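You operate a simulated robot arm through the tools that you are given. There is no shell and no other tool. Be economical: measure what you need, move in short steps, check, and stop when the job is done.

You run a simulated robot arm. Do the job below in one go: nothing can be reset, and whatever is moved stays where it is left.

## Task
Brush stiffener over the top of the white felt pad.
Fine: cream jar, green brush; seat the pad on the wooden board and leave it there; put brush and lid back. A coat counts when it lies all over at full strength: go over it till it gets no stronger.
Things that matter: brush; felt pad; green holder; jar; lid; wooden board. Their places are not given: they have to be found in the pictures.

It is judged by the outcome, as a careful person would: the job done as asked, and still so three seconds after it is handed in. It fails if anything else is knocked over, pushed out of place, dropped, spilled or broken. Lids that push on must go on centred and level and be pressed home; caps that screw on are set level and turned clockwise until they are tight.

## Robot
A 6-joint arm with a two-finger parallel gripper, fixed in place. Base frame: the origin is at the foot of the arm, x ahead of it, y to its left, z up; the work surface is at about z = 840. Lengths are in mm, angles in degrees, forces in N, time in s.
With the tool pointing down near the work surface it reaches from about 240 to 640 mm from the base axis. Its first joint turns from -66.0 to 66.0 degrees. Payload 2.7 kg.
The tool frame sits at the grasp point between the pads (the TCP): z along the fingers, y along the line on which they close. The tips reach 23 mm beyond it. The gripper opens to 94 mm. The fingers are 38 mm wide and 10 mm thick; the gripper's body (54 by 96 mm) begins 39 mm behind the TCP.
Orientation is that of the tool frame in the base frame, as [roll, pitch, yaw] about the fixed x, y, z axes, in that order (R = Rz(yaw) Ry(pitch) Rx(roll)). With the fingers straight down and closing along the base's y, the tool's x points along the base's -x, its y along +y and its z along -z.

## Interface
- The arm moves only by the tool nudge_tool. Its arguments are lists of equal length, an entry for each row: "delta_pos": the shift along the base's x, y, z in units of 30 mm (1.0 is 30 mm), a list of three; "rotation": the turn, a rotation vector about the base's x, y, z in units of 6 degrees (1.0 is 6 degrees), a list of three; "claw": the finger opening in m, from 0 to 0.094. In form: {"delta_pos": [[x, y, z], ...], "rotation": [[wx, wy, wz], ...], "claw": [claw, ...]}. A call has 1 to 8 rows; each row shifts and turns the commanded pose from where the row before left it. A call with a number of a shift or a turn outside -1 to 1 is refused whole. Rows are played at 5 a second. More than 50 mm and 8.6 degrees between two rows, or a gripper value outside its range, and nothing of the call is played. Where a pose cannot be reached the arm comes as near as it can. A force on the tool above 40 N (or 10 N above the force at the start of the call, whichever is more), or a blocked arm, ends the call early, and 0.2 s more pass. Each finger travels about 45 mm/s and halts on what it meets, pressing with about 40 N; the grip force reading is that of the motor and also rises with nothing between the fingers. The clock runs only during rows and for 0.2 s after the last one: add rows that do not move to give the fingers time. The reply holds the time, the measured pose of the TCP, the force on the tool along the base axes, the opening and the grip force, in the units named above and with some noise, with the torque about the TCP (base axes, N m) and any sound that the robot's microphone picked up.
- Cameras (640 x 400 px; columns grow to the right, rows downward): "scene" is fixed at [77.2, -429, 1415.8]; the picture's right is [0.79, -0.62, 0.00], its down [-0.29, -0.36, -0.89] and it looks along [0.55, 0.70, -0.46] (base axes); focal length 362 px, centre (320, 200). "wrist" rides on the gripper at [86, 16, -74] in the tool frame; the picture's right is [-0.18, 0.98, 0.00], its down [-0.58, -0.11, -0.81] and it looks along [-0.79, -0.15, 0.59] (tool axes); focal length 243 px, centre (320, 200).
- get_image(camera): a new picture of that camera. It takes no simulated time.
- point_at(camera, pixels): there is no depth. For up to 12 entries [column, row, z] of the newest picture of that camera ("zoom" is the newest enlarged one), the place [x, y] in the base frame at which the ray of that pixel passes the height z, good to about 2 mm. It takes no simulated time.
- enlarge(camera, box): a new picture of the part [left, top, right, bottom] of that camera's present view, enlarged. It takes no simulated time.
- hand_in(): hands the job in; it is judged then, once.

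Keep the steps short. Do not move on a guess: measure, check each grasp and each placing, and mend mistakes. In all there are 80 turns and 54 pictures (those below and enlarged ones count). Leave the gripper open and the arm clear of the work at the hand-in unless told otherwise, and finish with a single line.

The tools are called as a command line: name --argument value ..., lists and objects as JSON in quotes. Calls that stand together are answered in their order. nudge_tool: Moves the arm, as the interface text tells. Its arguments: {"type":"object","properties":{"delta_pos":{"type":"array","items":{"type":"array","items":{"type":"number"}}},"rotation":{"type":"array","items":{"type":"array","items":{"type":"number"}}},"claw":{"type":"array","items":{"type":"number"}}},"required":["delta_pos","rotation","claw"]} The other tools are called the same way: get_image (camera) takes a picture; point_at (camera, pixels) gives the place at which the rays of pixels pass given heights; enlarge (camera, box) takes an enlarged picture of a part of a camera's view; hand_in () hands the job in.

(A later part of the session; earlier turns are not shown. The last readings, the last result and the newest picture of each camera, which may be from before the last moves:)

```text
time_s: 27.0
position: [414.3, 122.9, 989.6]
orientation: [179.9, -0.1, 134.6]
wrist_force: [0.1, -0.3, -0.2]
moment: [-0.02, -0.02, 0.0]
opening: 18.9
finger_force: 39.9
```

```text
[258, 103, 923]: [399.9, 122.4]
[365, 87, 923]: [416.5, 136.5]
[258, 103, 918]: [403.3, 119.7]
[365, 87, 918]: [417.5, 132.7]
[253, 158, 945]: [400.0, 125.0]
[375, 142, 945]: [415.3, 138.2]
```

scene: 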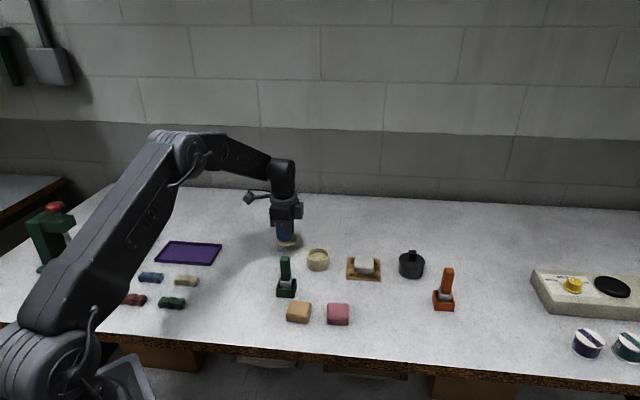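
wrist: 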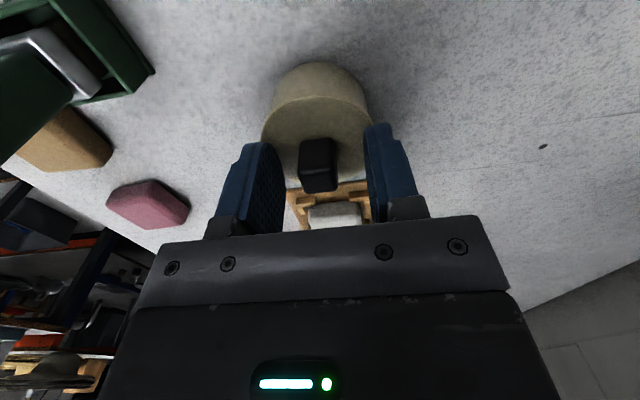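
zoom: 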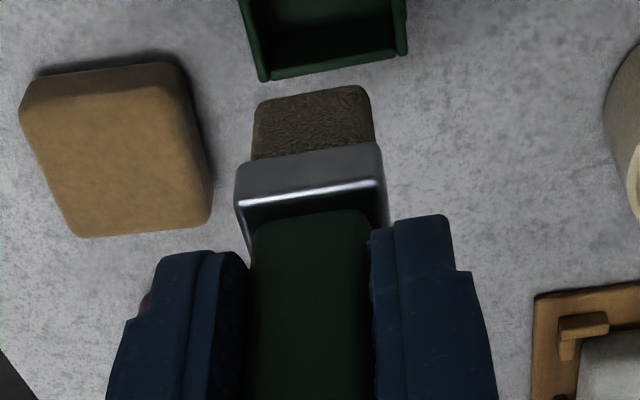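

The bristle end is about 63 mm below the TCP, ~21 mm square. The jar centre is (530.4,157.3), rim ~870, and liquid appears ~860. Carrying the brush over the jar.

nudge_tool --delta_pos '[[0.965, 0.285, 0], [0.965, 0.285, 0], [0.965, 0.285, 0], [0.965, 0.285, 0], [0, 0, -0.9], [0, 0, 0]]' --rotation '[[0, 0, 0], [0, 0, 0], [0, 0, 0], [0, 0, 0], [0, 0, 0], [0, 0, 0]]' --claw '[0.012, 0.012, 0.012, 0.012, 0.012, 0.012]'

enlarge --camera "scene" --box '[280, 215, 360, 285]'

enlarge --camera "wrist" --box '[220, 60, 420, 185]'

```text
time_s: 28.4
position: [531.6, 155.6, 962.7]
orientation: [179.9, 0.0, 134.6]
wrist_force: [0.5, 0.0, -0.1]
moment: [0.01, 0.03, -0.02]
opening: 19.2
finger_force: 39.6
```

```text
5.71 times, centred on (320, 250) of scene
```

zoom: 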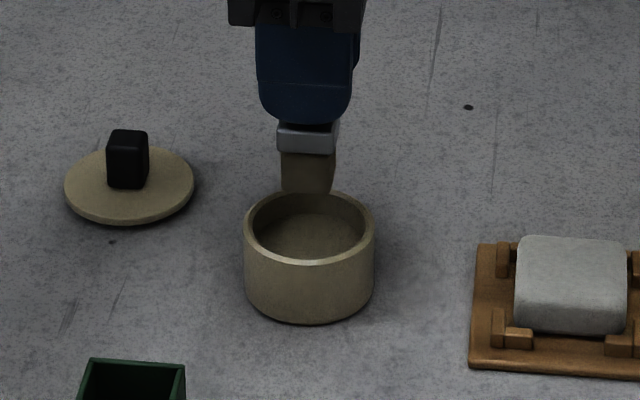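

```text
3.20 times, centred on (320, 122) of wrist
```

zoom: 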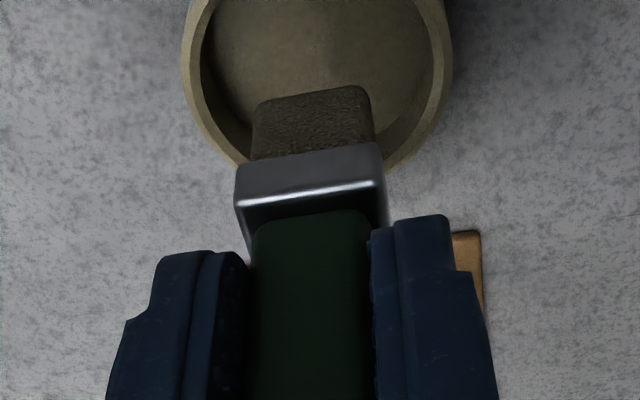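

Brush and jar are aligned (bristle mid 308, jar mid 309). Lowering in for the dip, watching the force.

nudge_tool --delta_pos '[[0, 0, -0.5], [0, 0, -0.5], [0, 0, -0.3], [0, 0, -0.2], [0, 0, -0.07], [0, 0, 0]]' --rotation '[[0, 0, 0], [0, 0, 0], [0, 0, 0], [0, 0, 0], [0, 0, 0], [0, 0, 0]]' --claw '[0.012, 0.012, 0.012, 0.012, 0.012, 0.012]'

enlarge --camera "scene" --box '[290, 225, 350, 285]'

```text
time_s: 29.8
position: [532.8, 156.5, 919.4]
orientation: [179.4, 0.2, 134.7]
wrist_force: [1.4, -4.5, 33.7]
moment: [-0.33, -0.01, 0.01]
opening: 19.1
finger_force: 39.9
```

```text
6.67 times, centred on (320, 255) of scene
```

zoom: 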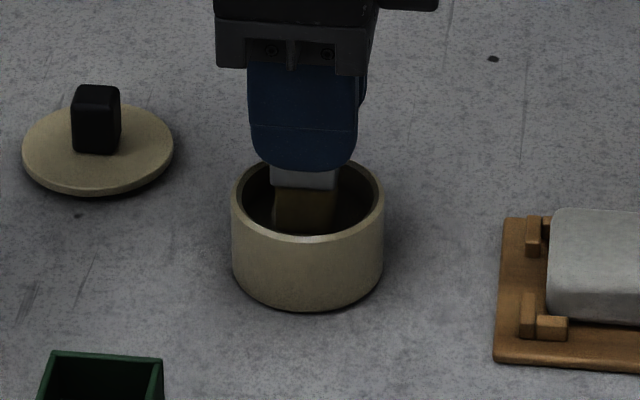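

The bristles touched the bottom at about z 920 and turned wet-coloured. Lifting straight up and checking.

nudge_tool --delta_pos '[[0, 0, 0.15], [0, 0, 0.3], [0, 0, 0.4], [0, 0, 0.7], [0, 0, 0.8]]' --rotation '[[0, 0, 0], [0, 0, 0], [0, 0, 0], [0, 0, 0], [0, 0, 0]]' --claw '[0.012, 0.012, 0.012, 0.012, 0.012]'

enlarge --camera "scene" --box '[290, 215, 390, 285]'

```text
time_s: 31.0
position: [528.4, 156.9, 983.9]
orientation: [-180.0, 0.0, 134.6]
wrist_force: [0.3, -0.3, -0.1]
moment: [-0.02, 0.0, 0.02]
opening: 19.2
finger_force: 40.5
```

```text
5.71 times, centred on (340, 250) of scene
```

zoom: 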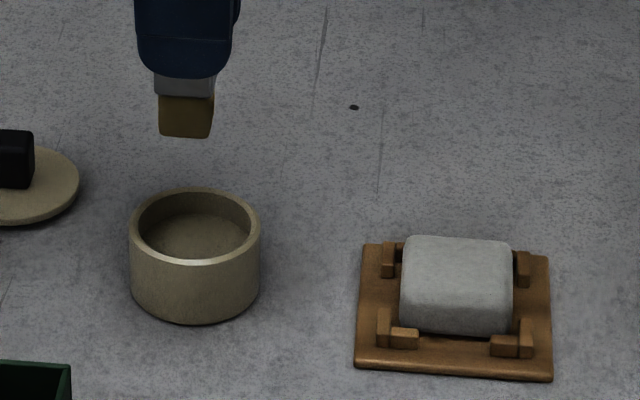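

Bristles are loaded (golden). Moving above the pad centre (607.8,69.4) and down to just above contact.

nudge_tool --delta_pos '[[0.645, -0.7325, 0], [0.645, -0.7325, 0], [0.645, -0.7325, 0], [0.645, -0.7325, -0.5], [0, 0, -0.6], [0, 0, -0.5], [0, 0, 0]]' --rotation '[[0, 0, 0], [0, 0, 0], [0, 0, 0], [0, 0, 0], [0, 0, 0], [0, 0, 0], [0, 0, 0]]' --claw '[0.012, 0.012, 0.012, 0.012, 0.012, 0.012, 0.012]'

enlarge --camera "scene" --box '[330, 225, 400, 290]'

enlarge --camera "wrist" --box '[220, 40, 420, 165]'

```text
time_s: 32.6
position: [609.9, 69.3, 937.5]
orientation: [180.0, 0.0, 134.7]
wrist_force: [0.7, 0.6, -0.3]
moment: [-0.02, -0.02, 0.01]
opening: 19.1
finger_force: 39.9
```

```text
6.15 times, centred on (365, 258) of scene
```

zoom: 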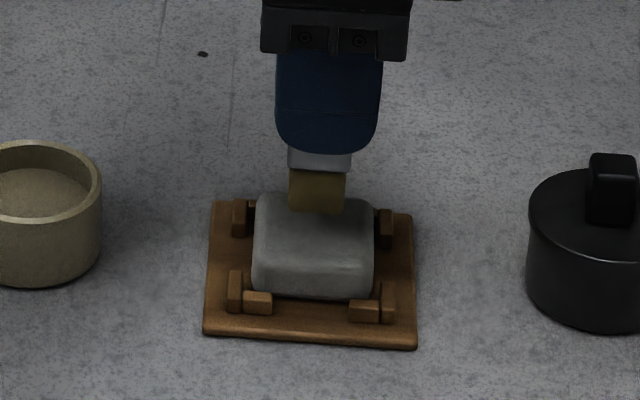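

```text
3.20 times, centred on (320, 102) of wrist
```

zoom: 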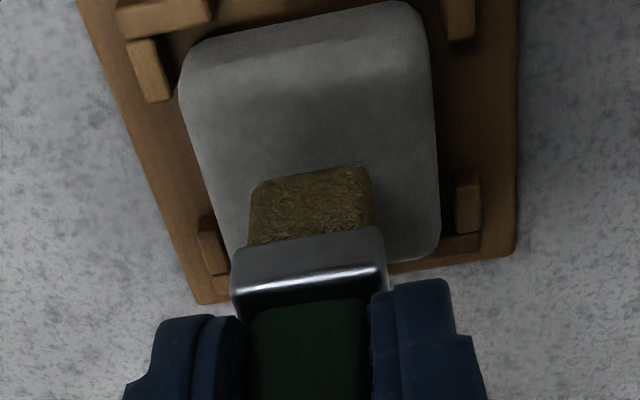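

Bristles are over the pad, about 2 mm right of centre. Lowering by small steps to contact.

nudge_tool --delta_pos '[[-0.04, 0.04, -0.1], [0, 0, -0.05], [0, 0, -0.05], [0, 0, 0]]' --rotation '[[0, 0, 0], [0, 0, 0], [0, 0, 0], [0, 0, 0]]' --claw '[0.012, 0.012, 0.012, 0.012]'

nudge_tool --delta_pos '[[0, 0, -0.05], [0, 0, 0]]' --rotation '[[0, 0, 0], [0, 0, 0]]' --claw '[0.012, 0.012]'

```text
time_s: 33.6
position: [607.5, 72.1, 932.5]
orientation: [-179.9, 0.1, 134.6]
wrist_force: [-0.4, -0.3, -0.1]
moment: [0.01, -0.01, 0.0]
opening: 19.2
finger_force: 39.7
```

```text
time_s: 34.2
position: [606.6, 71.2, 930.7]
orientation: [-180.0, 0.0, 134.7]
wrist_force: [0.5, -0.2, -0.5]
moment: [0.0, 0.02, 0.0]
opening: 19.2
finger_force: 40.3
```

nudge_tool --delta_pos '[[0, 0, -0.05], [0, 0, -0.02], [0, 0, 0]]' --rotation '[[0, 0, 0], [0, 0, 0], [0, 0, 0]]' --claw '[0.012, 0.012, 0.012]'

nudge_tool --delta_pos '[[0, 0, -0.04], [0, 0, 0]]' --rotation '[[0, 0, 0], [0, 0, 0]]' --claw '[0.012, 0.012]'

```text
time_s: 35.0
position: [605.9, 71.7, 928.9]
orientation: [-180.0, -0.1, 134.5]
wrist_force: [-0.4, -0.8, -0.4]
moment: [0.0, 0.02, -0.02]
opening: 18.9
finger_force: 39.9
```

```text
time_s: 35.6
position: [607.1, 69.9, 927.7]
orientation: [-180.0, 0.0, 134.6]
wrist_force: [0.3, -0.4, -1.1]
moment: [-0.03, 0.03, 0.01]
opening: 18.9
finger_force: 39.6
```

nudge_tool --delta_pos '[[0, 0, -0.04], [0, 0, -0.03], [0, 0, 0]]' --rotation '[[0, 0, 0], [0, 0, 0], [0, 0, 0]]' --claw '[0.012, 0.012, 0.012]'

enlarge --camera "scene" --box '[335, 235, 395, 285]'

```text
time_s: 36.4
position: [608.0, 70.6, 926.3]
orientation: [179.9, 0.0, 134.6]
wrist_force: [0.7, -0.3, 0.0]
moment: [-0.03, 0.01, -0.01]
opening: 19.4
finger_force: 39.8
```

```text
8.00 times, centred on (365, 260) of scene
```

zoom: 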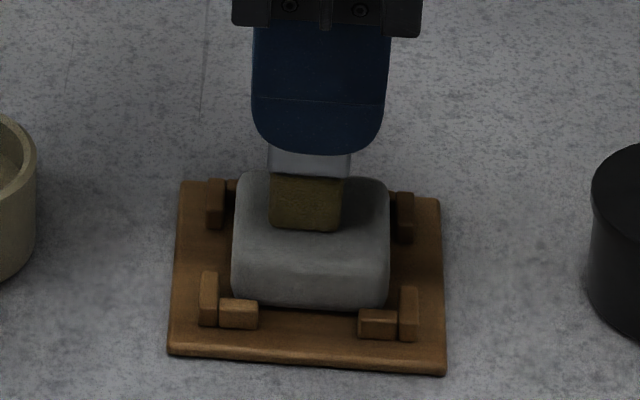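

Still about 2–3 mm above. Continuing.

nudge_tool --delta_pos '[[0.02, -0.02, -0.04], [0, 0, -0.03], [0, 0, 0]]' --rotation '[[0, 0, 0], [0, 0, 0], [0, 0, 0]]' --claw '[0.012, 0.012, 0.012]'

nudge_tool --delta_pos '[[0, 0, -0.03], [0, 0, 0]]' --rotation '[[0, 0, 0], [0, 0, 0]]' --claw '[0.012, 0.012]'

```text
time_s: 37.2
position: [607.1, 70.6, 925.1]
orientation: [179.8, 0.1, 134.5]
wrist_force: [-3.7, 1.4, 16.3]
moment: [0.05, 0.24, 0.03]
opening: 18.8
finger_force: 40.1
```

```text
time_s: 37.8
position: [608.7, 70.7, 925.2]
orientation: [179.8, 0.2, 134.6]
wrist_force: [-1.2, 1.4, 23.3]
moment: [0.06, 0.08, 0.0]
opening: 19.2
finger_force: 40.2
```

Contact at about z 925 (23 N, a bit heavy). I'll ease up 2.4 mm and brush in a raster along the board edge direction.

nudge_tool --delta_pos '[[0, 0, 0.08], [-0.31, -0.006, 0], [-0.31, -0.006, 0], [0.316, -0.3205, 0], [0.316, -0.3205, 0], [0.2136, 0.2106, 0], [-0.316, 0.3205, 0], [-0.316, 0.3205, 0]]' --rotation '[[0, 0, 0], [0, 0, 0], [0, 0, 0], [0, 0, 0], [0, 0, 0], [0, 0, 0], [0, 0, 0], [0, 0, 0]]' --claw '[0.012, 0.012, 0.012, 0.012, 0.012, 0.012, 0.012, 0.012]'

enlarge --camera "scene" --box '[335, 235, 395, 285]'

```text
time_s: 39.6
position: [594.0, 76.2, 924.6]
orientation: [179.9, 0.1, 134.5]
wrist_force: [3.8, -4.4, 12.3]
moment: [-0.27, -0.26, 0.0]
opening: 19.2
finger_force: 39.8
```

```text
8.00 times, centred on (365, 260) of scene
```

zoom: 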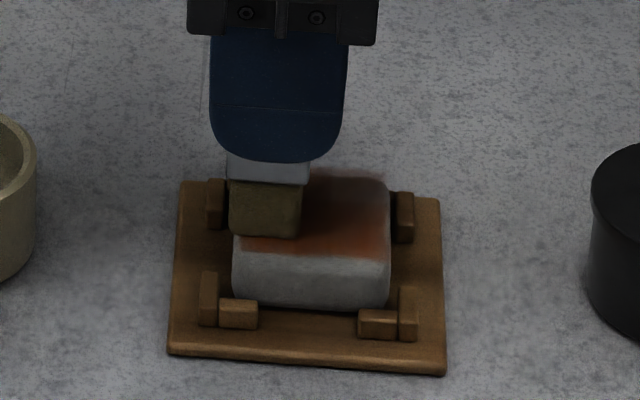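

A brown coat is appearing and the pad has not moved. Continuing the raster.

nudge_tool --delta_pos '[[0.2136, 0.2106, 0], [0.316, -0.3205, 0], [0.316, -0.3205, 0], [0.2136, 0.2106, 0], [-0.316, 0.3205, 0], [-0.316, 0.3205, 0], [-0.32, -0.316, 0], [-0.32, -0.316, 0]]' --rotation '[[0, 0, 0], [0, 0, 0], [0, 0, 0], [0, 0, 0], [0, 0, 0], [0, 0, 0], [0, 0, 0], [0, 0, 0]]' --claw '[0.012, 0.012, 0.012, 0.012, 0.012, 0.012, 0.012, 0.012]'

nudge_tool --delta_pos '[[-0.03, -0.03, 0], [0.316, -0.3205, 0], [0.316, -0.3205, 0], [0.32, 0.316, 0], [0.32, 0.316, 0], [-0.211, 0.2137, 0], [-0.32, -0.316, 0], [-0.32, -0.316, 0]]' --rotation '[[0, 0, 0], [0, 0, 0], [0, 0, 0], [0, 0, 0], [0, 0, 0], [0, 0, 0], [0, 0, 0], [0, 0, 0]]' --claw '[0.012, 0.012, 0.012, 0.012, 0.012, 0.012, 0.012, 0.012]'

nudge_tool --delta_pos '[[-0.211, 0.2137, 0], [0.32, 0.316, 0], [0.32, 0.316, 0], [-0.21, 0.2137, 0.3], [0, 0, 1], [0, 0, 1]]' --rotation '[[0, 0, 0], [0, 0, 0], [0, 0, 0], [0, 0, 0], [0, 0, 0], [0, 0, 0]]' --claw '[0.012, 0.012, 0.012, 0.012, 0.012, 0.012]'

enlarge --camera "scene" --box '[335, 235, 395, 285]'

```text
time_s: 41.4
position: [587.5, 70.9, 924.9]
orientation: [179.8, -0.1, 134.6]
wrist_force: [2.3, 3.6, 7.9]
moment: [0.15, -0.18, 0.02]
opening: 19.4
finger_force: 40.1
```

```text
time_s: 43.2
position: [599.3, 56.9, 924.1]
orientation: [179.9, 0.0, 134.5]
wrist_force: [3.0, 4.5, 10.2]
moment: [0.15, -0.19, 0.01]
opening: 19.3
finger_force: 40.2
```

```text
time_s: 44.6
position: [605.4, 86.9, 992.0]
orientation: [180.0, 0.0, 134.5]
wrist_force: [0.1, 0.0, -0.3]
moment: [-0.01, -0.02, 0.03]
opening: 19.1
finger_force: 40.2
```

```text
8.00 times, centred on (365, 260) of scene
```

zoom: 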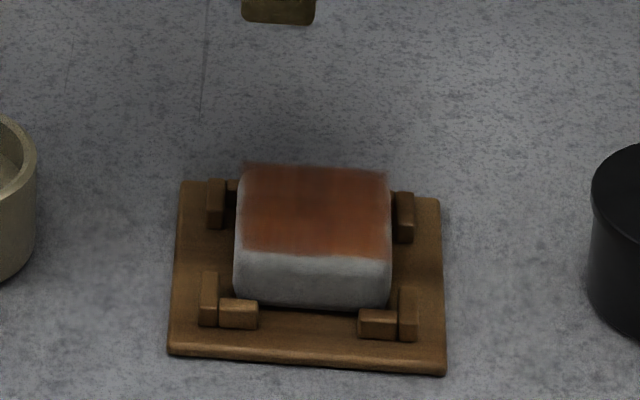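

Coat mostly covers, but is uneven and lighter along the front and left. I'll re-dip the brush for further passes.

nudge_tool --delta_pos '[[-0.85, 0.773, 0], [-0.85, 0.773, 0], [-0.85, 0.773, 0], [0, 0, -0.9], [0, 0, -0.7], [0, 0, -0.5], [0, 0, -0.3], [0, 0, 0]]' --rotation '[[0, 0, 0], [0, 0, 0], [0, 0, 0], [0, 0, 0], [0, 0, 0], [0, 0, 0], [0, 0, 0], [0, 0, 0]]' --claw '[0.012, 0.012, 0.012, 0.012, 0.012, 0.012, 0.012, 0.012]'

```text
time_s: 46.4
position: [533.1, 156.5, 921.3]
orientation: [-180.0, 0.0, 134.6]
wrist_force: [0.3, 0.0, -0.7]
moment: [-0.01, 0.03, -0.01]
opening: 19.3
finger_force: 39.1
```

Touching a little deeper, then lifting out.

nudge_tool --delta_pos '[[0, 0, -0.07], [0, 0, 0], [0, 0, 0.2], [0, 0, 0.4], [0, 0, 0.9], [0, 0, 0.87]]' --rotation '[[0, 0, 0], [0, 0, 0], [0, 0, 0], [0, 0, 0], [0, 0, 0], [0, 0, 0]]' --claw '[0.012, 0.012, 0.012, 0.012, 0.012, 0.012]'

nudge_tool --delta_pos '[[0.48, -0.733, 0], [0.48, -0.733, 0], [0.48, -0.733, 0], [0.487, -0.733, 0], [0, 0, -0.9], [0, 0, -0.8], [0, 0, -0.4], [0, 0, -0.1]]' --rotation '[[0, 0, 0], [0, 0, 0], [0, 0, 0], [0, 0, 0], [0, 0, 0], [0, 0, 0], [0, 0, 0], [0, 0, 0]]' --claw '[0.012, 0.012, 0.012, 0.012, 0.012, 0.012, 0.012, 0.012]'

```text
time_s: 47.8
position: [530.5, 158.2, 991.8]
orientation: [180.0, 0.0, 134.6]
wrist_force: [0.0, -0.7, -1.0]
moment: [0.04, 0.03, -0.03]
opening: 19.4
finger_force: 40.0
```

```text
time_s: 49.6
position: [587.3, 70.2, 925.3]
orientation: [180.0, 0.0, 134.6]
wrist_force: [-2.8, 0.4, 5.2]
moment: [0.03, 0.09, 0.01]
opening: 19.3
finger_force: 40.2
```

Contact (5 N). Second full raster, then cross strokes including the edges.

nudge_tool --delta_pos '[[0.316, -0.3205, 0], [0.316, -0.3205, 0], [0.2136, 0.2106, 0], [-0.316, 0.3205, 0], [-0.316, 0.3205, 0], [0.2136, 0.2106, 0], [0.316, -0.3205, 0], [0.316, -0.3205, 0]]' --rotation '[[0, 0, 0], [0, 0, 0], [0, 0, 0], [0, 0, 0], [0, 0, 0], [0, 0, 0], [0, 0, 0], [0, 0, 0]]' --claw '[0.012, 0.012, 0.012, 0.012, 0.012, 0.012, 0.012, 0.012]'

nudge_tool --delta_pos '[[0.2136, 0.2106, 0], [-0.316, 0.3205, 0], [-0.316, 0.3205, 0], [-0.02, 0.02, 0], [-0.32, -0.316, 0], [-0.32, -0.316, 0], [0.32, 0.316, 0], [0.32, 0.316, 0]]' --rotation '[[0, 0, 0], [0, 0, 0], [0, 0, 0], [0, 0, 0], [0, 0, 0], [0, 0, 0], [0, 0, 0], [0, 0, 0]]' --claw '[0.012, 0.012, 0.012, 0.012, 0.012, 0.012, 0.012, 0.012]'

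nudge_tool --delta_pos '[[0.211, -0.2137, 0], [-0.32, -0.316, 0], [-0.32, -0.316, 0], [0.211, -0.2137, 0], [0.32, 0.316, 0], [0.32, 0.316, 0], [0.22, -0.223, 0], [-0.32, -0.316, 0]]' --rotation '[[0, 0, 0], [0, 0, 0], [0, 0, 0], [0, 0, 0], [0, 0, 0], [0, 0, 0], [0, 0, 0], [0, 0, 0]]' --claw '[0.012, 0.012, 0.012, 0.012, 0.012, 0.012, 0.012, 0.012]'

nudge_tool --delta_pos '[[-0.32, -0.316, 0], [-0.316, 0.3205, 0], [-0.316, 0.3205, 0], [0.316, -0.3205, 0], [0.316, -0.3205, 0], [0, 0, 0.7], [0, 0, 0.8], [0, 0, 0.8]]' --rotation '[[0, 0, 0], [0, 0, 0], [0, 0, 0], [0, 0, 0], [0, 0, 0], [0, 0, 0], [0, 0, 0], [0, 0, 0]]' --claw '[0.012, 0.012, 0.012, 0.012, 0.012, 0.012, 0.012, 0.012]'

enlarge --camera "scene" --box '[335, 235, 395, 285]'

```text
time_s: 51.4
position: [621.1, 64.0, 924.2]
orientation: [180.0, 0.0, 134.6]
wrist_force: [-4.1, 5.1, 13.2]
moment: [0.27, 0.21, 0.0]
opening: 19.3
finger_force: 40.4
```

```text
time_s: 53.2
position: [606.9, 88.0, 924.3]
orientation: [-180.0, 0.1, 134.5]
wrist_force: [-3.6, -5.1, 14.0]
moment: [-0.33, 0.2, 0.0]
opening: 19.1
finger_force: 40.3
```

```text
time_s: 55.0
position: [618.0, 61.5, 925.7]
orientation: [179.9, 0.2, 134.6]
wrist_force: [2.9, 2.5, 8.7]
moment: [0.13, -0.19, 0.0]
opening: 19.1
finger_force: 39.9
```

```text
time_s: 56.8
position: [608.5, 50.7, 993.9]
orientation: [-180.0, 0.0, 134.6]
wrist_force: [-0.1, -1.0, -0.6]
moment: [0.01, 0.02, 0.01]
opening: 19.2
finger_force: 39.6
```

```text
8.00 times, centred on (365, 260) of scene
```

zoom: 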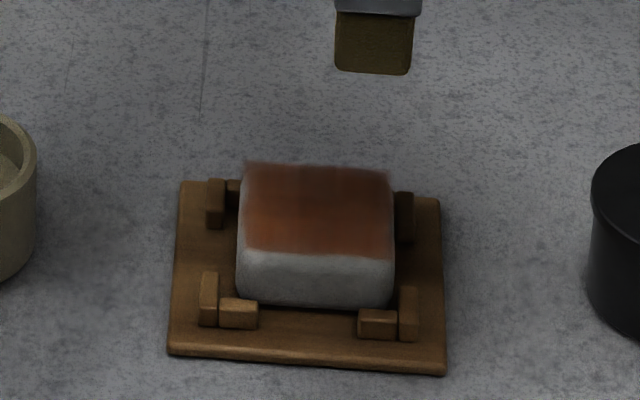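

The coat is darker at the back, with the front strip and left lighter. Re-dipping for a third pass that favours the edges.

nudge_tool --delta_pos '[[-0.6375, 0.891, 0], [-0.6375, 0.891, 0], [-0.6375, 0.891, 0], [-0.6375, 0.891, 0], [0, 0, -0.9], [0, 0, -0.8], [0, 0, -0.55], [0, 0, -0.2]]' --rotation '[[0, 0, 0], [0, 0, 0], [0, 0, 0], [0, 0, 0], [0, 0, 0], [0, 0, 0], [0, 0, 0], [0, 0, 0]]' --claw '[0.012, 0.012, 0.012, 0.012, 0.012, 0.012, 0.012, 0.012]'

nudge_tool --delta_pos '[[0, 0, -0.05], [0, 0, 0], [0, 0, 0.2], [0, 0, 0.4], [0, 0, 0.9], [0, 0, 0.9]]' --rotation '[[0, 0, 0], [0, 0, 0], [0, 0, 0], [0, 0, 0], [0, 0, 0], [0, 0, 0]]' --claw '[0.012, 0.012, 0.012, 0.012, 0.012, 0.012]'

```text
time_s: 58.6
position: [531.5, 157.4, 920.0]
orientation: [179.9, 0.1, 134.5]
wrist_force: [-0.8, 0.5, 2.0]
moment: [-0.03, 0.02, 0.04]
opening: 19.4
finger_force: 40.2
```

```text
time_s: 60.0
position: [532.5, 155.9, 991.0]
orientation: [-179.9, -0.1, 134.6]
wrist_force: [0.1, 0.0, -0.4]
moment: [-0.06, 0.03, -0.01]
opening: 19.1
finger_force: 40.8
```

nudge_tool --delta_pos '[[0.4525, -0.74, 0], [0.4525, -0.74, 0], [0.4525, -0.74, 0], [0.4525, -0.74, 0], [0, 0, -0.9], [0, 0, -0.8], [0, 0, -0.4], [0, 0, -0.117]]' --rotation '[[0, 0, 0], [0, 0, 0], [0, 0, 0], [0, 0, 0], [0, 0, 0], [0, 0, 0], [0, 0, 0], [0, 0, 0]]' --claw '[0.012, 0.012, 0.012, 0.012, 0.012, 0.012, 0.012, 0.012]'

nudge_tool --delta_pos '[[0.375, -0.38, 0], [0.375, -0.38, 0], [-0.375, 0.38, 0], [-0.375, 0.38, 0], [0.375, -0.38, 0], [0.375, -0.38, 0], [0.403, 0.398, 0], [0.403, 0.398, 0]]' --rotation '[[0, 0, 0], [0, 0, 0], [0, 0, 0], [0, 0, 0], [0, 0, 0], [0, 0, 0], [0, 0, 0], [0, 0, 0]]' --claw '[0.012, 0.012, 0.012, 0.012, 0.012, 0.012, 0.012, 0.012]'

nudge_tool --delta_pos '[[-0.403, -0.398, 0], [-0.403, -0.398, 0], [0.403, 0.398, 0], [0.403, 0.398, 0], [-0.375, 0.38, 0], [-0.375, 0.38, 0], [0.375, -0.38, 0], [0.375, -0.38, 0]]' --rotation '[[0, 0, 0], [0, 0, 0], [0, 0, 0], [0, 0, 0], [0, 0, 0], [0, 0, 0], [0, 0, 0], [0, 0, 0]]' --claw '[0.012, 0.012, 0.012, 0.012, 0.012, 0.012, 0.012, 0.012]'

nudge_tool --delta_pos '[[-0.375, 0.38, 0], [-0.375, 0.38, 0], [-0.403, -0.398, 0], [-0.403, -0.398, 0], [0.403, 0.398, 0], [0.403, 0.398, 0], [-0.403, -0.398, 0], [-0.403, -0.398, 0]]' --rotation '[[0, 0, 0], [0, 0, 0], [0, 0, 0], [0, 0, 0], [0, 0, 0], [0, 0, 0], [0, 0, 0], [0, 0, 0]]' --claw '[0.012, 0.012, 0.012, 0.012, 0.012, 0.012, 0.012, 0.012]'

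enlarge --camera "scene" --box '[335, 235, 395, 285]'

```text
time_s: 61.8
position: [584.9, 70.0, 925.0]
orientation: [179.9, 0.0, 134.6]
wrist_force: [-2.2, -1.0, 3.9]
moment: [-0.07, 0.04, -0.02]
opening: 19.2
finger_force: 40.3
```

```text
time_s: 63.6
position: [631.8, 68.4, 924.9]
orientation: [-180.0, 0.1, 134.6]
wrist_force: [-3.7, -4.2, 12.1]
moment: [-0.3, 0.23, -0.02]
opening: 19.3
finger_force: 40.0
```

```text
time_s: 65.4
position: [632.0, 70.4, 925.1]
orientation: [179.9, 0.1, 134.6]
wrist_force: [-2.1, 4.5, 10.2]
moment: [0.26, 0.12, -0.02]
opening: 19.2
finger_force: 40.1
```

```text
time_s: 67.2
position: [586.7, 70.2, 923.9]
orientation: [179.7, 0.1, 134.6]
wrist_force: [4.8, 5.0, 14.1]
moment: [0.23, -0.37, 0.02]
opening: 19.0
finger_force: 39.8
```

```text
8.00 times, centred on (365, 260) of scene
```

zoom: 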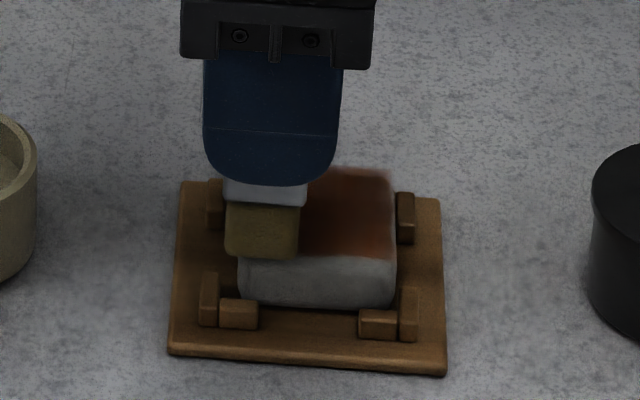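

Now the inner area again in both directions.

nudge_tool --delta_pos '[[0.26, 0.163, 0], [0.3275, -0.332, 0], [0.3275, -0.332, 0], [0.19, 0.187, 0], [-0.3275, 0.332, 0], [-0.3275, 0.332, 0], [0.19, 0.187, 0], [0.3275, -0.332, 0]]' --rotation '[[0, 0, 0], [0, 0, 0], [0, 0, 0], [0, 0, 0], [0, 0, 0], [0, 0, 0], [0, 0, 0], [0, 0, 0]]' --claw '[0.012, 0.012, 0.012, 0.012, 0.012, 0.012, 0.012, 0.012]'

nudge_tool --delta_pos '[[0.3275, -0.332, 0], [-0.19, -0.187, 0], [-0.3275, 0.332, 0], [-0.3275, 0.332, 0], [-0.23, -0.23, 0], [0.3275, -0.332, 0], [0.3275, -0.332, 0], [-0.11, -0.11, 0]]' --rotation '[[0, 0, 0], [0, 0, 0], [0, 0, 0], [0, 0, 0], [0, 0, 0], [0, 0, 0], [0, 0, 0], [0, 0, 0]]' --claw '[0.012, 0.012, 0.012, 0.012, 0.012, 0.012, 0.012, 0.012]'

nudge_tool --delta_pos '[[-0.3275, 0.332, 0], [-0.3275, 0.332, 0], [0.3275, -0.332, 0], [0.3275, -0.332, 0], [0, 0, 0.7], [0, 0, 0.8], [0, 0, 0.8]]' --rotation '[[0, 0, 0], [0, 0, 0], [0, 0, 0], [0, 0, 0], [0, 0, 0], [0, 0, 0], [0, 0, 0]]' --claw '[0.012, 0.012, 0.012, 0.012, 0.012, 0.012, 0.012]'

enlarge --camera "scene" --box '[335, 235, 395, 285]'

```text
time_s: 69.0
position: [613.0, 75.2, 924.9]
orientation: [-180.0, 0.0, 134.8]
wrist_force: [-2.2, 2.9, 6.6]
moment: [0.13, 0.1, 0.02]
opening: 19.1
finger_force: 39.9
```

```text
time_s: 70.8
position: [608.4, 47.6, 924.5]
orientation: [179.9, 0.1, 134.5]
wrist_force: [2.4, 2.8, 6.9]
moment: [0.16, -0.15, 0.01]
opening: 19.0
finger_force: 39.8
```

```text
time_s: 72.4
position: [607.3, 46.2, 992.8]
orientation: [180.0, 0.1, 134.6]
wrist_force: [0.3, -0.1, -0.7]
moment: [0.0, 0.01, 0.02]
opening: 19.3
finger_force: 39.9
```

```text
8.00 times, centred on (365, 260) of scene
```

zoom: 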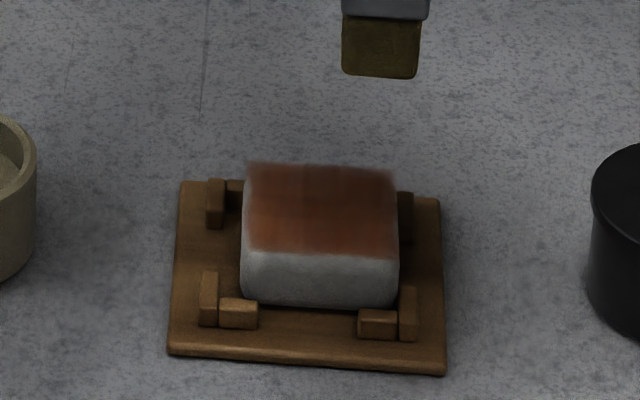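

The coat now looks even from this side. I'll back off toward the jar and check with the wrist camera.

nudge_tool --delta_pos '[[-0.3, 0.65, 0], [-0.3, 0.65, 0]]' --rotation '[[0, 0, 0], [0, 0, 0]]' --claw '[0.012, 0.012]'

enlarge --camera "wrist" --box '[240, 0, 420, 130]'

```text
time_s: 73.0
position: [588.8, 86.7, 991.6]
orientation: [179.9, 0.0, 134.6]
wrist_force: [-0.1, 0.9, -0.2]
moment: [0.01, 0.0, 0.0]
opening: 19.0
finger_force: 40.7
```

```text
3.08 times, centred on (330, 65) of wrist
```

zoom: 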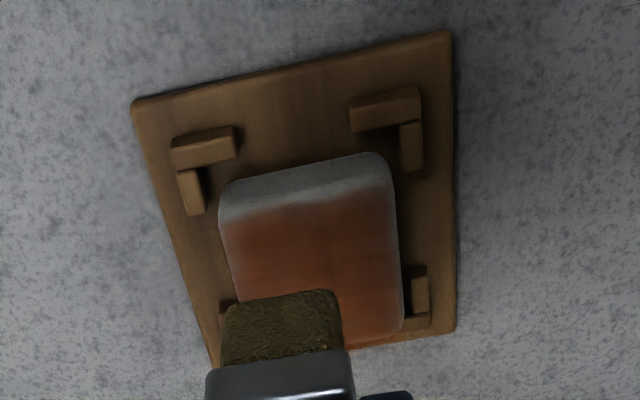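

The coat is slightly weaker at the right and near margins, and the pad has crept ~3 mm within its blocks. One more dip and pass, centred on the pad's new place.

nudge_tool --delta_pos '[[-0.653, 0.777, 0], [-0.653, 0.777, 0], [-0.653, 0.777, 0], [0, 0, -0.9], [0, 0, -0.8], [0, 0, -0.55], [0, 0, -0.2], [0, 0, 0]]' --rotation '[[0, 0, 0], [0, 0, 0], [0, 0, 0], [0, 0, 0], [0, 0, 0], [0, 0, 0], [0, 0, 0], [0, 0, 0]]' --claw '[0.012, 0.012, 0.012, 0.012, 0.012, 0.012, 0.012, 0.012]'

nudge_tool --delta_pos '[[0, 0, -0.05], [0, 0, 0], [0, 0, 0.2], [0, 0, 0.4], [0, 0, 0.9], [0, 0, 0.95]]' --rotation '[[0, 0, 0], [0, 0, 0], [0, 0, 0], [0, 0, 0], [0, 0, 0], [0, 0, 0]]' --claw '[0.012, 0.012, 0.012, 0.012, 0.012, 0.012]'

```text
time_s: 74.8
position: [530.7, 158.9, 919.1]
orientation: [180.0, 0.0, 134.6]
wrist_force: [0.1, -1.7, 3.7]
moment: [-0.12, 0.04, 0.01]
opening: 19.5
finger_force: 40.3
```

```text
time_s: 76.2
position: [532.0, 156.8, 991.8]
orientation: [-180.0, 0.1, 134.6]
wrist_force: [1.1, 0.4, -0.1]
moment: [-0.01, -0.01, 0.01]
opening: 19.1
finger_force: 39.8
```

nudge_tool --delta_pos '[[0.656, -0.953, 0], [0.656, -0.953, 0], [0.656, -0.953, 0], [0.656, -0.953, 0], [0, 0, -0.9], [0, 0, -0.8], [0, 0, -0.4], [0, 0, -0.14]]' --rotation '[[0, 0, 0], [0, 0, 0], [0, 0, 0], [0, 0, 0], [0, 0, 0], [0, 0, 0], [0, 0, 0], [0, 0, 0]]' --claw '[0.012, 0.012, 0.012, 0.012, 0.012, 0.012, 0.012, 0.012]'

nudge_tool --delta_pos '[[-0.398, 0.403, 0], [-0.398, 0.403, 0], [0.398, -0.403, 0], [0.398, -0.403, 0], [0.403, 0.398, 0], [0.403, 0.398, 0], [-0.403, -0.398, 0], [-0.403, -0.398, 0]]' --rotation '[[0, 0, 0], [0, 0, 0], [0, 0, 0], [0, 0, 0], [0, 0, 0], [0, 0, 0], [0, 0, 0], [0, 0, 0]]' --claw '[0.012, 0.012, 0.012, 0.012, 0.012, 0.012, 0.012, 0.012]'

nudge_tool --delta_pos '[[0.403, 0.398, 0], [0.403, 0.398, 0], [-0.398, 0.403, 0], [-0.398, 0.403, 0], [0.398, -0.403, 0], [0.398, -0.403, 0], [-0.398, 0.403, 0], [-0.398, 0.403, 0]]' --rotation '[[0, 0, 0], [0, 0, 0], [0, 0, 0], [0, 0, 0], [0, 0, 0], [0, 0, 0], [0, 0, 0], [0, 0, 0]]' --claw '[0.012, 0.012, 0.012, 0.012, 0.012, 0.012, 0.012, 0.012]'

nudge_tool --delta_pos '[[-0.403, -0.398, 0], [-0.403, -0.398, 0], [0.403, 0.398, 0], [0.403, 0.398, 0], [-0.403, -0.398, 0], [-0.403, -0.398, 0], [0.26, 0.163, 0], [0.3275, -0.332, 0]]' --rotation '[[0, 0, 0], [0, 0, 0], [0, 0, 0], [0, 0, 0], [0, 0, 0], [0, 0, 0], [0, 0, 0], [0, 0, 0]]' --claw '[0.012, 0.012, 0.012, 0.012, 0.012, 0.012, 0.012, 0.012]'

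nudge_tool --delta_pos '[[0.3275, -0.332, 0], [0.19, 0.187, 0], [-0.3275, 0.332, 0], [-0.3275, 0.332, 0], [0.19, 0.187, 0], [0.3275, -0.332, 0], [0.3275, -0.332, 0], [0.1, 0.1, 0]]' --rotation '[[0, 0, 0], [0, 0, 0], [0, 0, 0], [0, 0, 0], [0, 0, 0], [0, 0, 0], [0, 0, 0], [0, 0, 0]]' --claw '[0.012, 0.012, 0.012, 0.012, 0.012, 0.012, 0.012, 0.012]'

nudge_tool --delta_pos '[[-0.3275, 0.332, 0], [-0.3275, 0.332, 0], [-0.1, -0.1, 0], [0, 0, 0.7], [0, 0, 0.8], [0, 0, 0.8]]' --rotation '[[0, 0, 0], [0, 0, 0], [0, 0, 0], [0, 0, 0], [0, 0, 0], [0, 0, 0]]' --claw '[0.012, 0.012, 0.012, 0.012, 0.012, 0.012]'

enlarge --camera "scene" --box '[270, 235, 390, 305]'

```text
time_s: 78.0
position: [609.7, 43.3, 924.8]
orientation: [180.0, 0.1, 134.6]
wrist_force: [0.1, -0.1, 1.2]
moment: [0.0, 0.01, 0.0]
opening: 19.2
finger_force: 40.1
```

```text
time_s: 79.8
position: [609.9, 44.3, 924.6]
orientation: [180.0, 0.0, 134.6]
wrist_force: [1.3, 1.4, 2.8]
moment: [0.09, -0.12, -0.04]
opening: 19.0
finger_force: 39.3
```

```text
time_s: 81.6
position: [610.7, 90.5, 924.9]
orientation: [-179.9, -0.2, 134.6]
wrist_force: [0.8, -0.5, 1.5]
moment: [-0.08, -0.03, 0.0]
opening: 19.3
finger_force: 40.3
```

```text
time_s: 83.4
position: [603.3, 61.1, 923.8]
orientation: [180.0, 0.0, 134.7]
wrist_force: [-1.1, 2.0, 5.5]
moment: [0.06, 0.03, -0.02]
opening: 19.3
finger_force: 39.9
```

```text
time_s: 85.2
position: [627.8, 65.1, 924.0]
orientation: [-179.9, -0.1, 134.5]
wrist_force: [-2.8, -3.1, 8.0]
moment: [-0.18, 0.15, 0.01]
opening: 19.3
finger_force: 40.0
```

```text
time_s: 86.6
position: [605.7, 83.8, 993.2]
orientation: [180.0, 0.0, 134.7]
wrist_force: [0.3, -0.3, 0.7]
moment: [-0.01, 0.01, 0.02]
opening: 19.3
finger_force: 39.9
```

```text
5.33 times, centred on (330, 270) of scene
```

zoom: 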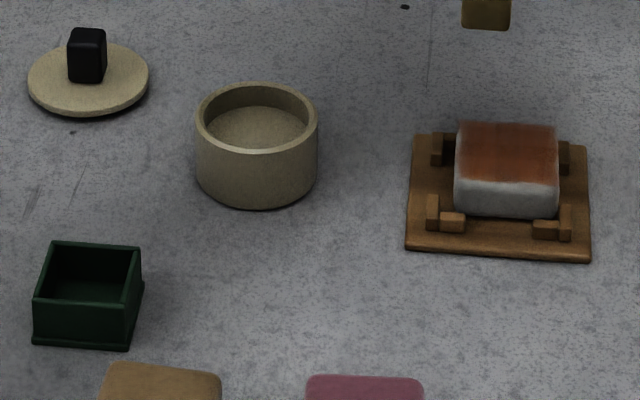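

Holder, jar and lid are undisturbed and the pad is back near centre. The last strokes were light (1–5 N), so I'll do one last dip and a slightly firmer full pass.

nudge_tool --delta_pos '[[-0.822, 0.82, 0], [-0.822, 0.82, 0], [-0.822, 0.82, 0], [0, 0, -0.9], [0, 0, -0.8], [0, 0, -0.55], [0, 0, -0.22], [0, 0, 0]]' --rotation '[[0, 0, 0], [0, 0, 0], [0, 0, 0], [0, 0, 0], [0, 0, 0], [0, 0, 0], [0, 0, 0], [0, 0, 0]]' --claw '[0.012, 0.012, 0.012, 0.012, 0.012, 0.012, 0.012, 0.012]'

nudge_tool --delta_pos '[[0, 0, -0.03], [0, 0, 0], [0, 0, 0.2], [0, 0, 0.4], [0, 0, 0.9], [0, 0, 0.95]]' --rotation '[[0, 0, 0], [0, 0, 0], [0, 0, 0], [0, 0, 0], [0, 0, 0], [0, 0, 0]]' --claw '[0.012, 0.012, 0.012, 0.012, 0.012, 0.012]'

```text
time_s: 88.4
position: [531.2, 155.9, 922.0]
orientation: [-180.0, 0.1, 134.6]
wrist_force: [-1.4, -0.1, 3.5]
moment: [-0.04, 0.07, 0.0]
opening: 18.8
finger_force: 40.4
```

```text
time_s: 89.8
position: [532.3, 157.6, 992.9]
orientation: [180.0, -0.1, 134.7]
wrist_force: [-0.7, -0.1, -0.5]
moment: [-0.01, -0.03, 0.02]
opening: 19.0
finger_force: 39.8
```

nudge_tool --delta_pos '[[0.648, -0.92, 0], [0.648, -0.92, 0], [0.648, -0.92, 0], [0.648, -0.92, 0], [0, 0, -0.9], [0, 0, -0.8], [0, 0, -0.45], [0, 0, -0.143]]' --rotation '[[0, 0, 0], [0, 0, 0], [0, 0, 0], [0, 0, 0], [0, 0, 0], [0, 0, 0], [0, 0, 0], [0, 0, 0]]' --claw '[0.012, 0.012, 0.012, 0.012, 0.012, 0.012, 0.012, 0.012]'

nudge_tool --delta_pos '[[-0.3275, 0.332, 0], [-0.3275, 0.332, 0], [0.3275, -0.332, 0], [0.3275, -0.332, 0], [0.221, 0.218, 0], [-0.3275, 0.332, 0], [-0.3275, 0.332, 0], [0.221, 0.218, 0]]' --rotation '[[0, 0, 0], [0, 0, 0], [0, 0, 0], [0, 0, 0], [0, 0, 0], [0, 0, 0], [0, 0, 0], [0, 0, 0]]' --claw '[0.012, 0.012, 0.012, 0.012, 0.012, 0.012, 0.012, 0.012]'

nudge_tool --delta_pos '[[0.3275, -0.332, 0], [0.3275, -0.332, 0], [0.221, 0.218, 0], [-0.3275, 0.332, 0], [-0.3275, 0.332, 0], [0.3275, -0.332, 0], [0.3275, -0.332, 0], [-0.35, -0.345, 0]]' --rotation '[[0, 0, 0], [0, 0, 0], [0, 0, 0], [0, 0, 0], [0, 0, 0], [0, 0, 0], [0, 0, 0], [0, 0, 0]]' --claw '[0.012, 0.012, 0.012, 0.012, 0.012, 0.012, 0.012, 0.012]'

nudge_tool --delta_pos '[[-0.35, -0.345, 0], [-0.3275, 0.332, 0], [-0.3275, 0.332, 0], [0.35, 0.345, 0], [0.35, 0.345, 0], [-0.35, -0.345, 0], [-0.35, -0.345, 0], [0.24, -0.243, 0]]' --rotation '[[0, 0, 0], [0, 0, 0], [0, 0, 0], [0, 0, 0], [0, 0, 0], [0, 0, 0], [0, 0, 0], [0, 0, 0]]' --claw '[0.012, 0.012, 0.012, 0.012, 0.012, 0.012, 0.012, 0.012]'

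nudge_tool --delta_pos '[[0.35, 0.345, 0], [0.35, 0.345, 0], [0.24, -0.243, 0], [-0.35, -0.345, 0], [-0.35, -0.345, 0], [-0.18, 0.182, 0], [0, 0, 1], [0, 0, 1]]' --rotation '[[0, 0, 0], [0, 0, 0], [0, 0, 0], [0, 0, 0], [0, 0, 0], [0, 0, 0], [0, 0, 0], [0, 0, 0]]' --claw '[0.012, 0.012, 0.012, 0.012, 0.012, 0.012, 0.012, 0.012]'

enlarge --camera "scene" --box '[335, 235, 395, 285]'

```text
time_s: 91.6
position: [608.5, 46.8, 923.7]
orientation: [-179.9, 0.1, 134.6]
wrist_force: [-2.3, -0.7, 7.0]
moment: [-0.04, 0.13, -0.01]
opening: 19.0
finger_force: 39.6
```

```text
time_s: 93.4
position: [602.2, 78.8, 923.5]
orientation: [-179.9, 0.0, 134.5]
wrist_force: [-4.7, -5.7, 15.5]
moment: [-0.36, 0.17, -0.04]
opening: 19.3
finger_force: 40.2
```

```text
time_s: 95.2
position: [618.1, 55.6, 924.4]
orientation: [179.8, 0.1, 134.7]
wrist_force: [4.0, 3.2, 12.8]
moment: [0.18, -0.23, 0.0]
opening: 19.2
finger_force: 40.1
```

```text
time_s: 97.0
position: [596.0, 59.6, 924.6]
orientation: [-180.0, -0.2, 134.5]
wrist_force: [-4.6, 4.8, 12.5]
moment: [0.21, 0.16, 0.03]
opening: 19.2
finger_force: 40.0
```

```text
time_s: 98.8
position: [597.3, 55.5, 983.7]
orientation: [-179.9, 0.0, 134.6]
wrist_force: [0.3, -0.1, -0.1]
moment: [-0.01, 0.01, 0.02]
opening: 19.6
finger_force: 40.1
```

```text
8.00 times, centred on (365, 260) of scene
```

zoom: 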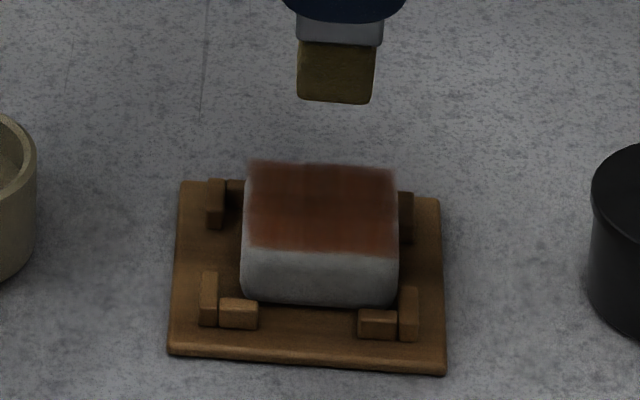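

The coat is now darker and more even. To be sure it gets no stronger, one more dip and full pass.

nudge_tool --delta_pos '[[-0.551, 0.8375, 0], [-0.551, 0.8375, 0], [-0.551, 0.8375, 0], [-0.551, 0.8375, 0], [0, 0, -0.9], [0, 0, -0.8], [0, 0, -0.3], [0, 0, -0.13]]' --rotation '[[0, 0, 0], [0, 0, 0], [0, 0, 0], [0, 0, 0], [0, 0, 0], [0, 0, 0], [0, 0, 0], [0, 0, 0]]' --claw '[0.012, 0.012, 0.012, 0.012, 0.012, 0.012, 0.012, 0.012]'

nudge_tool --delta_pos '[[0, 0, -0.03], [0, 0, 0], [0, 0, 0.2], [0, 0, 0.4], [0, 0, 0.9], [0, 0, 0.95]]' --rotation '[[0, 0, 0], [0, 0, 0], [0, 0, 0], [0, 0, 0], [0, 0, 0], [0, 0, 0]]' --claw '[0.012, 0.012, 0.012, 0.012, 0.012, 0.012]'

```text
time_s: 100.6
position: [530.8, 158.7, 918.9]
orientation: [179.9, 0.1, 134.6]
wrist_force: [-0.8, 0.1, 1.5]
moment: [-0.04, 0.02, -0.01]
opening: 19.6
finger_force: 40.6
```

```text
time_s: 102.0
position: [532.1, 155.7, 993.1]
orientation: [180.0, -0.1, 134.6]
wrist_force: [-0.5, 1.0, -0.2]
moment: [0.0, -0.01, 0.01]
opening: 19.2
finger_force: 40.6
```

nudge_tool --delta_pos '[[0.648, -0.93, 0], [0.648, -0.93, 0], [0.648, -0.93, 0], [0.648, -0.93, 0], [0, 0, -0.9], [0, 0, -0.8], [0, 0, -0.45], [0, 0, -0.14]]' --rotation '[[0, 0, 0], [0, 0, 0], [0, 0, 0], [0, 0, 0], [0, 0, 0], [0, 0, 0], [0, 0, 0], [0, 0, 0]]' --claw '[0.012, 0.012, 0.012, 0.012, 0.012, 0.012, 0.012, 0.012]'

nudge_tool --delta_pos '[[-0.351, 0.356, 0], [-0.351, 0.356, 0], [0.19, 0.187, 0], [0.351, -0.356, 0], [0.351, -0.356, 0], [0.19, 0.187, 0], [-0.351, 0.356, 0], [-0.351, 0.356, 0]]' --rotation '[[0, 0, 0], [0, 0, 0], [0, 0, 0], [0, 0, 0], [0, 0, 0], [0, 0, 0], [0, 0, 0], [0, 0, 0]]' --claw '[0.012, 0.012, 0.012, 0.012, 0.012, 0.012, 0.012, 0.012]'

nudge_tool --delta_pos '[[0.19, 0.187, 0], [0.351, -0.356, 0], [0.351, -0.356, 0], [0.19, 0.187, 0], [-0.351, 0.356, 0], [-0.351, 0.356, 0], [0.351, -0.356, 0], [0.351, -0.356, 0]]' --rotation '[[0, 0, 0], [0, 0, 0], [0, 0, 0], [0, 0, 0], [0, 0, 0], [0, 0, 0], [0, 0, 0], [0, 0, 0]]' --claw '[0.012, 0.012, 0.012, 0.012, 0.012, 0.012, 0.012, 0.012]'

nudge_tool --delta_pos '[[-0.38, -0.374, 0], [-0.38, -0.374, 0], [-0.234, 0.237, 0], [0.38, 0.374, 0], [0.38, 0.374, 0], [-0.234, 0.237, 0], [-0.38, -0.374, 0], [-0.38, -0.374, 0]]' --rotation '[[0, 0, 0], [0, 0, 0], [0, 0, 0], [0, 0, 0], [0, 0, 0], [0, 0, 0], [0, 0, 0], [0, 0, 0]]' --claw '[0.012, 0.012, 0.012, 0.012, 0.012, 0.012, 0.012, 0.012]'

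nudge_tool --delta_pos '[[-0.234, 0.237, 0], [0.38, 0.374, 0], [0.38, 0.374, 0], [-0.38, -0.374, 0], [-0.38, -0.374, 0], [0, 0, 0.7], [0, 0, 0.8], [0, 0, 0.8]]' --rotation '[[0, 0, 0], [0, 0, 0], [0, 0, 0], [0, 0, 0], [0, 0, 0], [0, 0, 0], [0, 0, 0], [0, 0, 0]]' --claw '[0.012, 0.012, 0.012, 0.012, 0.012, 0.012, 0.012, 0.012]'

```text
time_s: 103.8
position: [609.4, 45.5, 923.9]
orientation: [180.0, 0.0, 134.6]
wrist_force: [0.4, -0.2, 1.7]
moment: [-0.02, 0.03, -0.01]
opening: 19.3
finger_force: 40.1
```

```text
time_s: 105.6
position: [597.8, 77.0, 924.0]
orientation: [180.0, 0.2, 134.6]
wrist_force: [2.7, -2.9, 8.4]
moment: [-0.19, -0.18, 0.02]
opening: 19.1
finger_force: 39.7
```

```text
time_s: 107.4
position: [632.5, 68.5, 923.3]
orientation: [179.7, 0.0, 134.6]
wrist_force: [-2.9, 6.1, 15.4]
moment: [0.3, 0.26, -0.01]
opening: 19.2
finger_force: 40.1
```

```text
time_s: 109.2
position: [594.4, 59.3, 924.5]
orientation: [180.0, 0.1, 134.6]
wrist_force: [1.7, 1.6, 5.5]
moment: [0.11, -0.17, 0.04]
opening: 19.3
finger_force: 40.0
```

```text
time_s: 111.0
position: [588.4, 66.4, 991.9]
orientation: [-180.0, 0.1, 134.7]
wrist_force: [0.0, -0.8, -0.5]
moment: [-0.03, 0.0, 0.01]
opening: 19.4
finger_force: 40.1
```

Now returning the brush above its holder.

nudge_tool --delta_pos '[[-0.9606, 0.312, 0], [-0.9606, 0.312, 0], [-0.9606, 0.312, 0], [-0.9606, 0.312, 0], [-0.9606, 0.312, 0], [-0.9606, 0.312, 0], [0, 0, -0.9], [0, 0, -0.9]]' --rotation '[[0, 0, 0], [0, 0, 0], [0, 0, 0], [0, 0, 0], [0, 0, 0], [0, 0, 0], [0, 0, 0], [0, 0, 0]]' --claw '[0.012, 0.012, 0.012, 0.012, 0.012, 0.012, 0.012, 0.012]'

enlarge --camera "scene" --box '[262, 235, 392, 305]'

```text
time_s: 112.8
position: [416.6, 125.0, 939.7]
orientation: [180.0, 0.0, 134.5]
wrist_force: [0.6, 0.5, -0.4]
moment: [0.0, -0.03, 0.01]
opening: 19.2
finger_force: 39.9
```

```text
4.92 times, centred on (327, 270) of scene
```

zoom: 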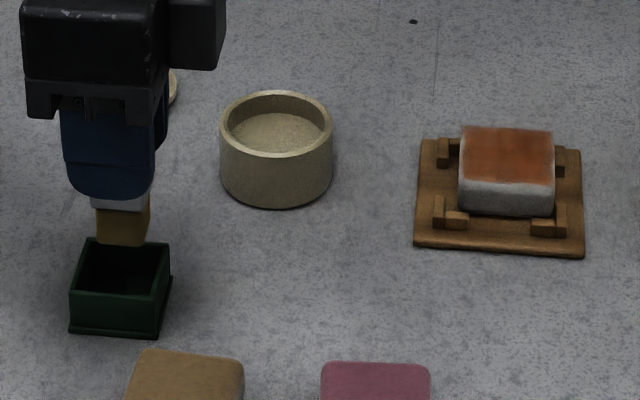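

The coat looks uniform from here. The brush is above its holder in the pose it was taken from. Lowering it in.

nudge_tool --delta_pos '[[0, 0, -0.3], [0, 0, -0.3], [0, 0, -0.2], [0, 0, -0.1], [0, 0, 0]]' --rotation '[[0, 0, 0], [0, 0, 0], [0, 0, 0], [0, 0, 0], [0, 0, 0]]' --claw '[0.012, 0.012, 0.012, 0.012, 0.012]'

```text
time_s: 114.0
position: [414.4, 123.8, 911.5]
orientation: [180.0, 0.0, 134.6]
wrist_force: [0.6, -0.4, -0.8]
moment: [0.0, 0.01, 0.01]
opening: 19.3
finger_force: 40.3
```

nudge_tool --delta_pos '[[0, 0, -0.04], [0, 0, -0.04], [0, 0, -0.03], [0, 0, 0]]' --rotation '[[0, 0, 0], [0, 0, 0], [0, 0, 0], [0, 0, 0]]' --claw '[0.012, 0.012, 0.012, 0.012]'

```text
time_s: 115.0
position: [415.1, 124.7, 908.5]
orientation: [-179.9, 0.1, 134.7]
wrist_force: [0.4, -0.3, -0.6]
moment: [0.04, -0.01, 0.02]
opening: 19.6
finger_force: 40.3
```

nudge_tool --delta_pos '[[0, 0, -0.04], [0, 0, -0.03], [0, 0, 0]]' --rotation '[[0, 0, 0], [0, 0, 0], [0, 0, 0]]' --claw '[0.012, 0.012, 0.012]'

```text
time_s: 115.8
position: [414.6, 122.8, 904.7]
orientation: [179.8, 0.0, 134.7]
wrist_force: [0.4, -1.5, 0.3]
moment: [0.01, 0.0, -0.04]
opening: 19.3
finger_force: 40.3
```

nudge_tool --delta_pos '[[0, 0, -0.04], [0, 0, -0.03], [0, 0, 0]]' --rotation '[[0, 0, 0], [0, 0, 0], [0, 0, 0]]' --claw '[0.012, 0.012, 0.012]'

```text
time_s: 116.6
position: [415.6, 124.9, 902.5]
orientation: [-179.9, 0.0, 134.7]
wrist_force: [1.4, -0.3, -0.8]
moment: [0.02, 0.0, 0.01]
opening: 19.1
finger_force: 39.6
```

nudge_tool --delta_pos '[[0, 0, -0.04], [0, 0, -0.03], [0, 0, 0]]' --rotation '[[0, 0, 0], [0, 0, 0], [0, 0, 0]]' --claw '[0.012, 0.012, 0.012]'

```text
time_s: 117.4
position: [415.3, 123.5, 901.3]
orientation: [179.9, 0.0, 134.6]
wrist_force: [-0.2, 0.5, 1.3]
moment: [0.04, 0.01, 0.0]
opening: 19.3
finger_force: 39.9
```

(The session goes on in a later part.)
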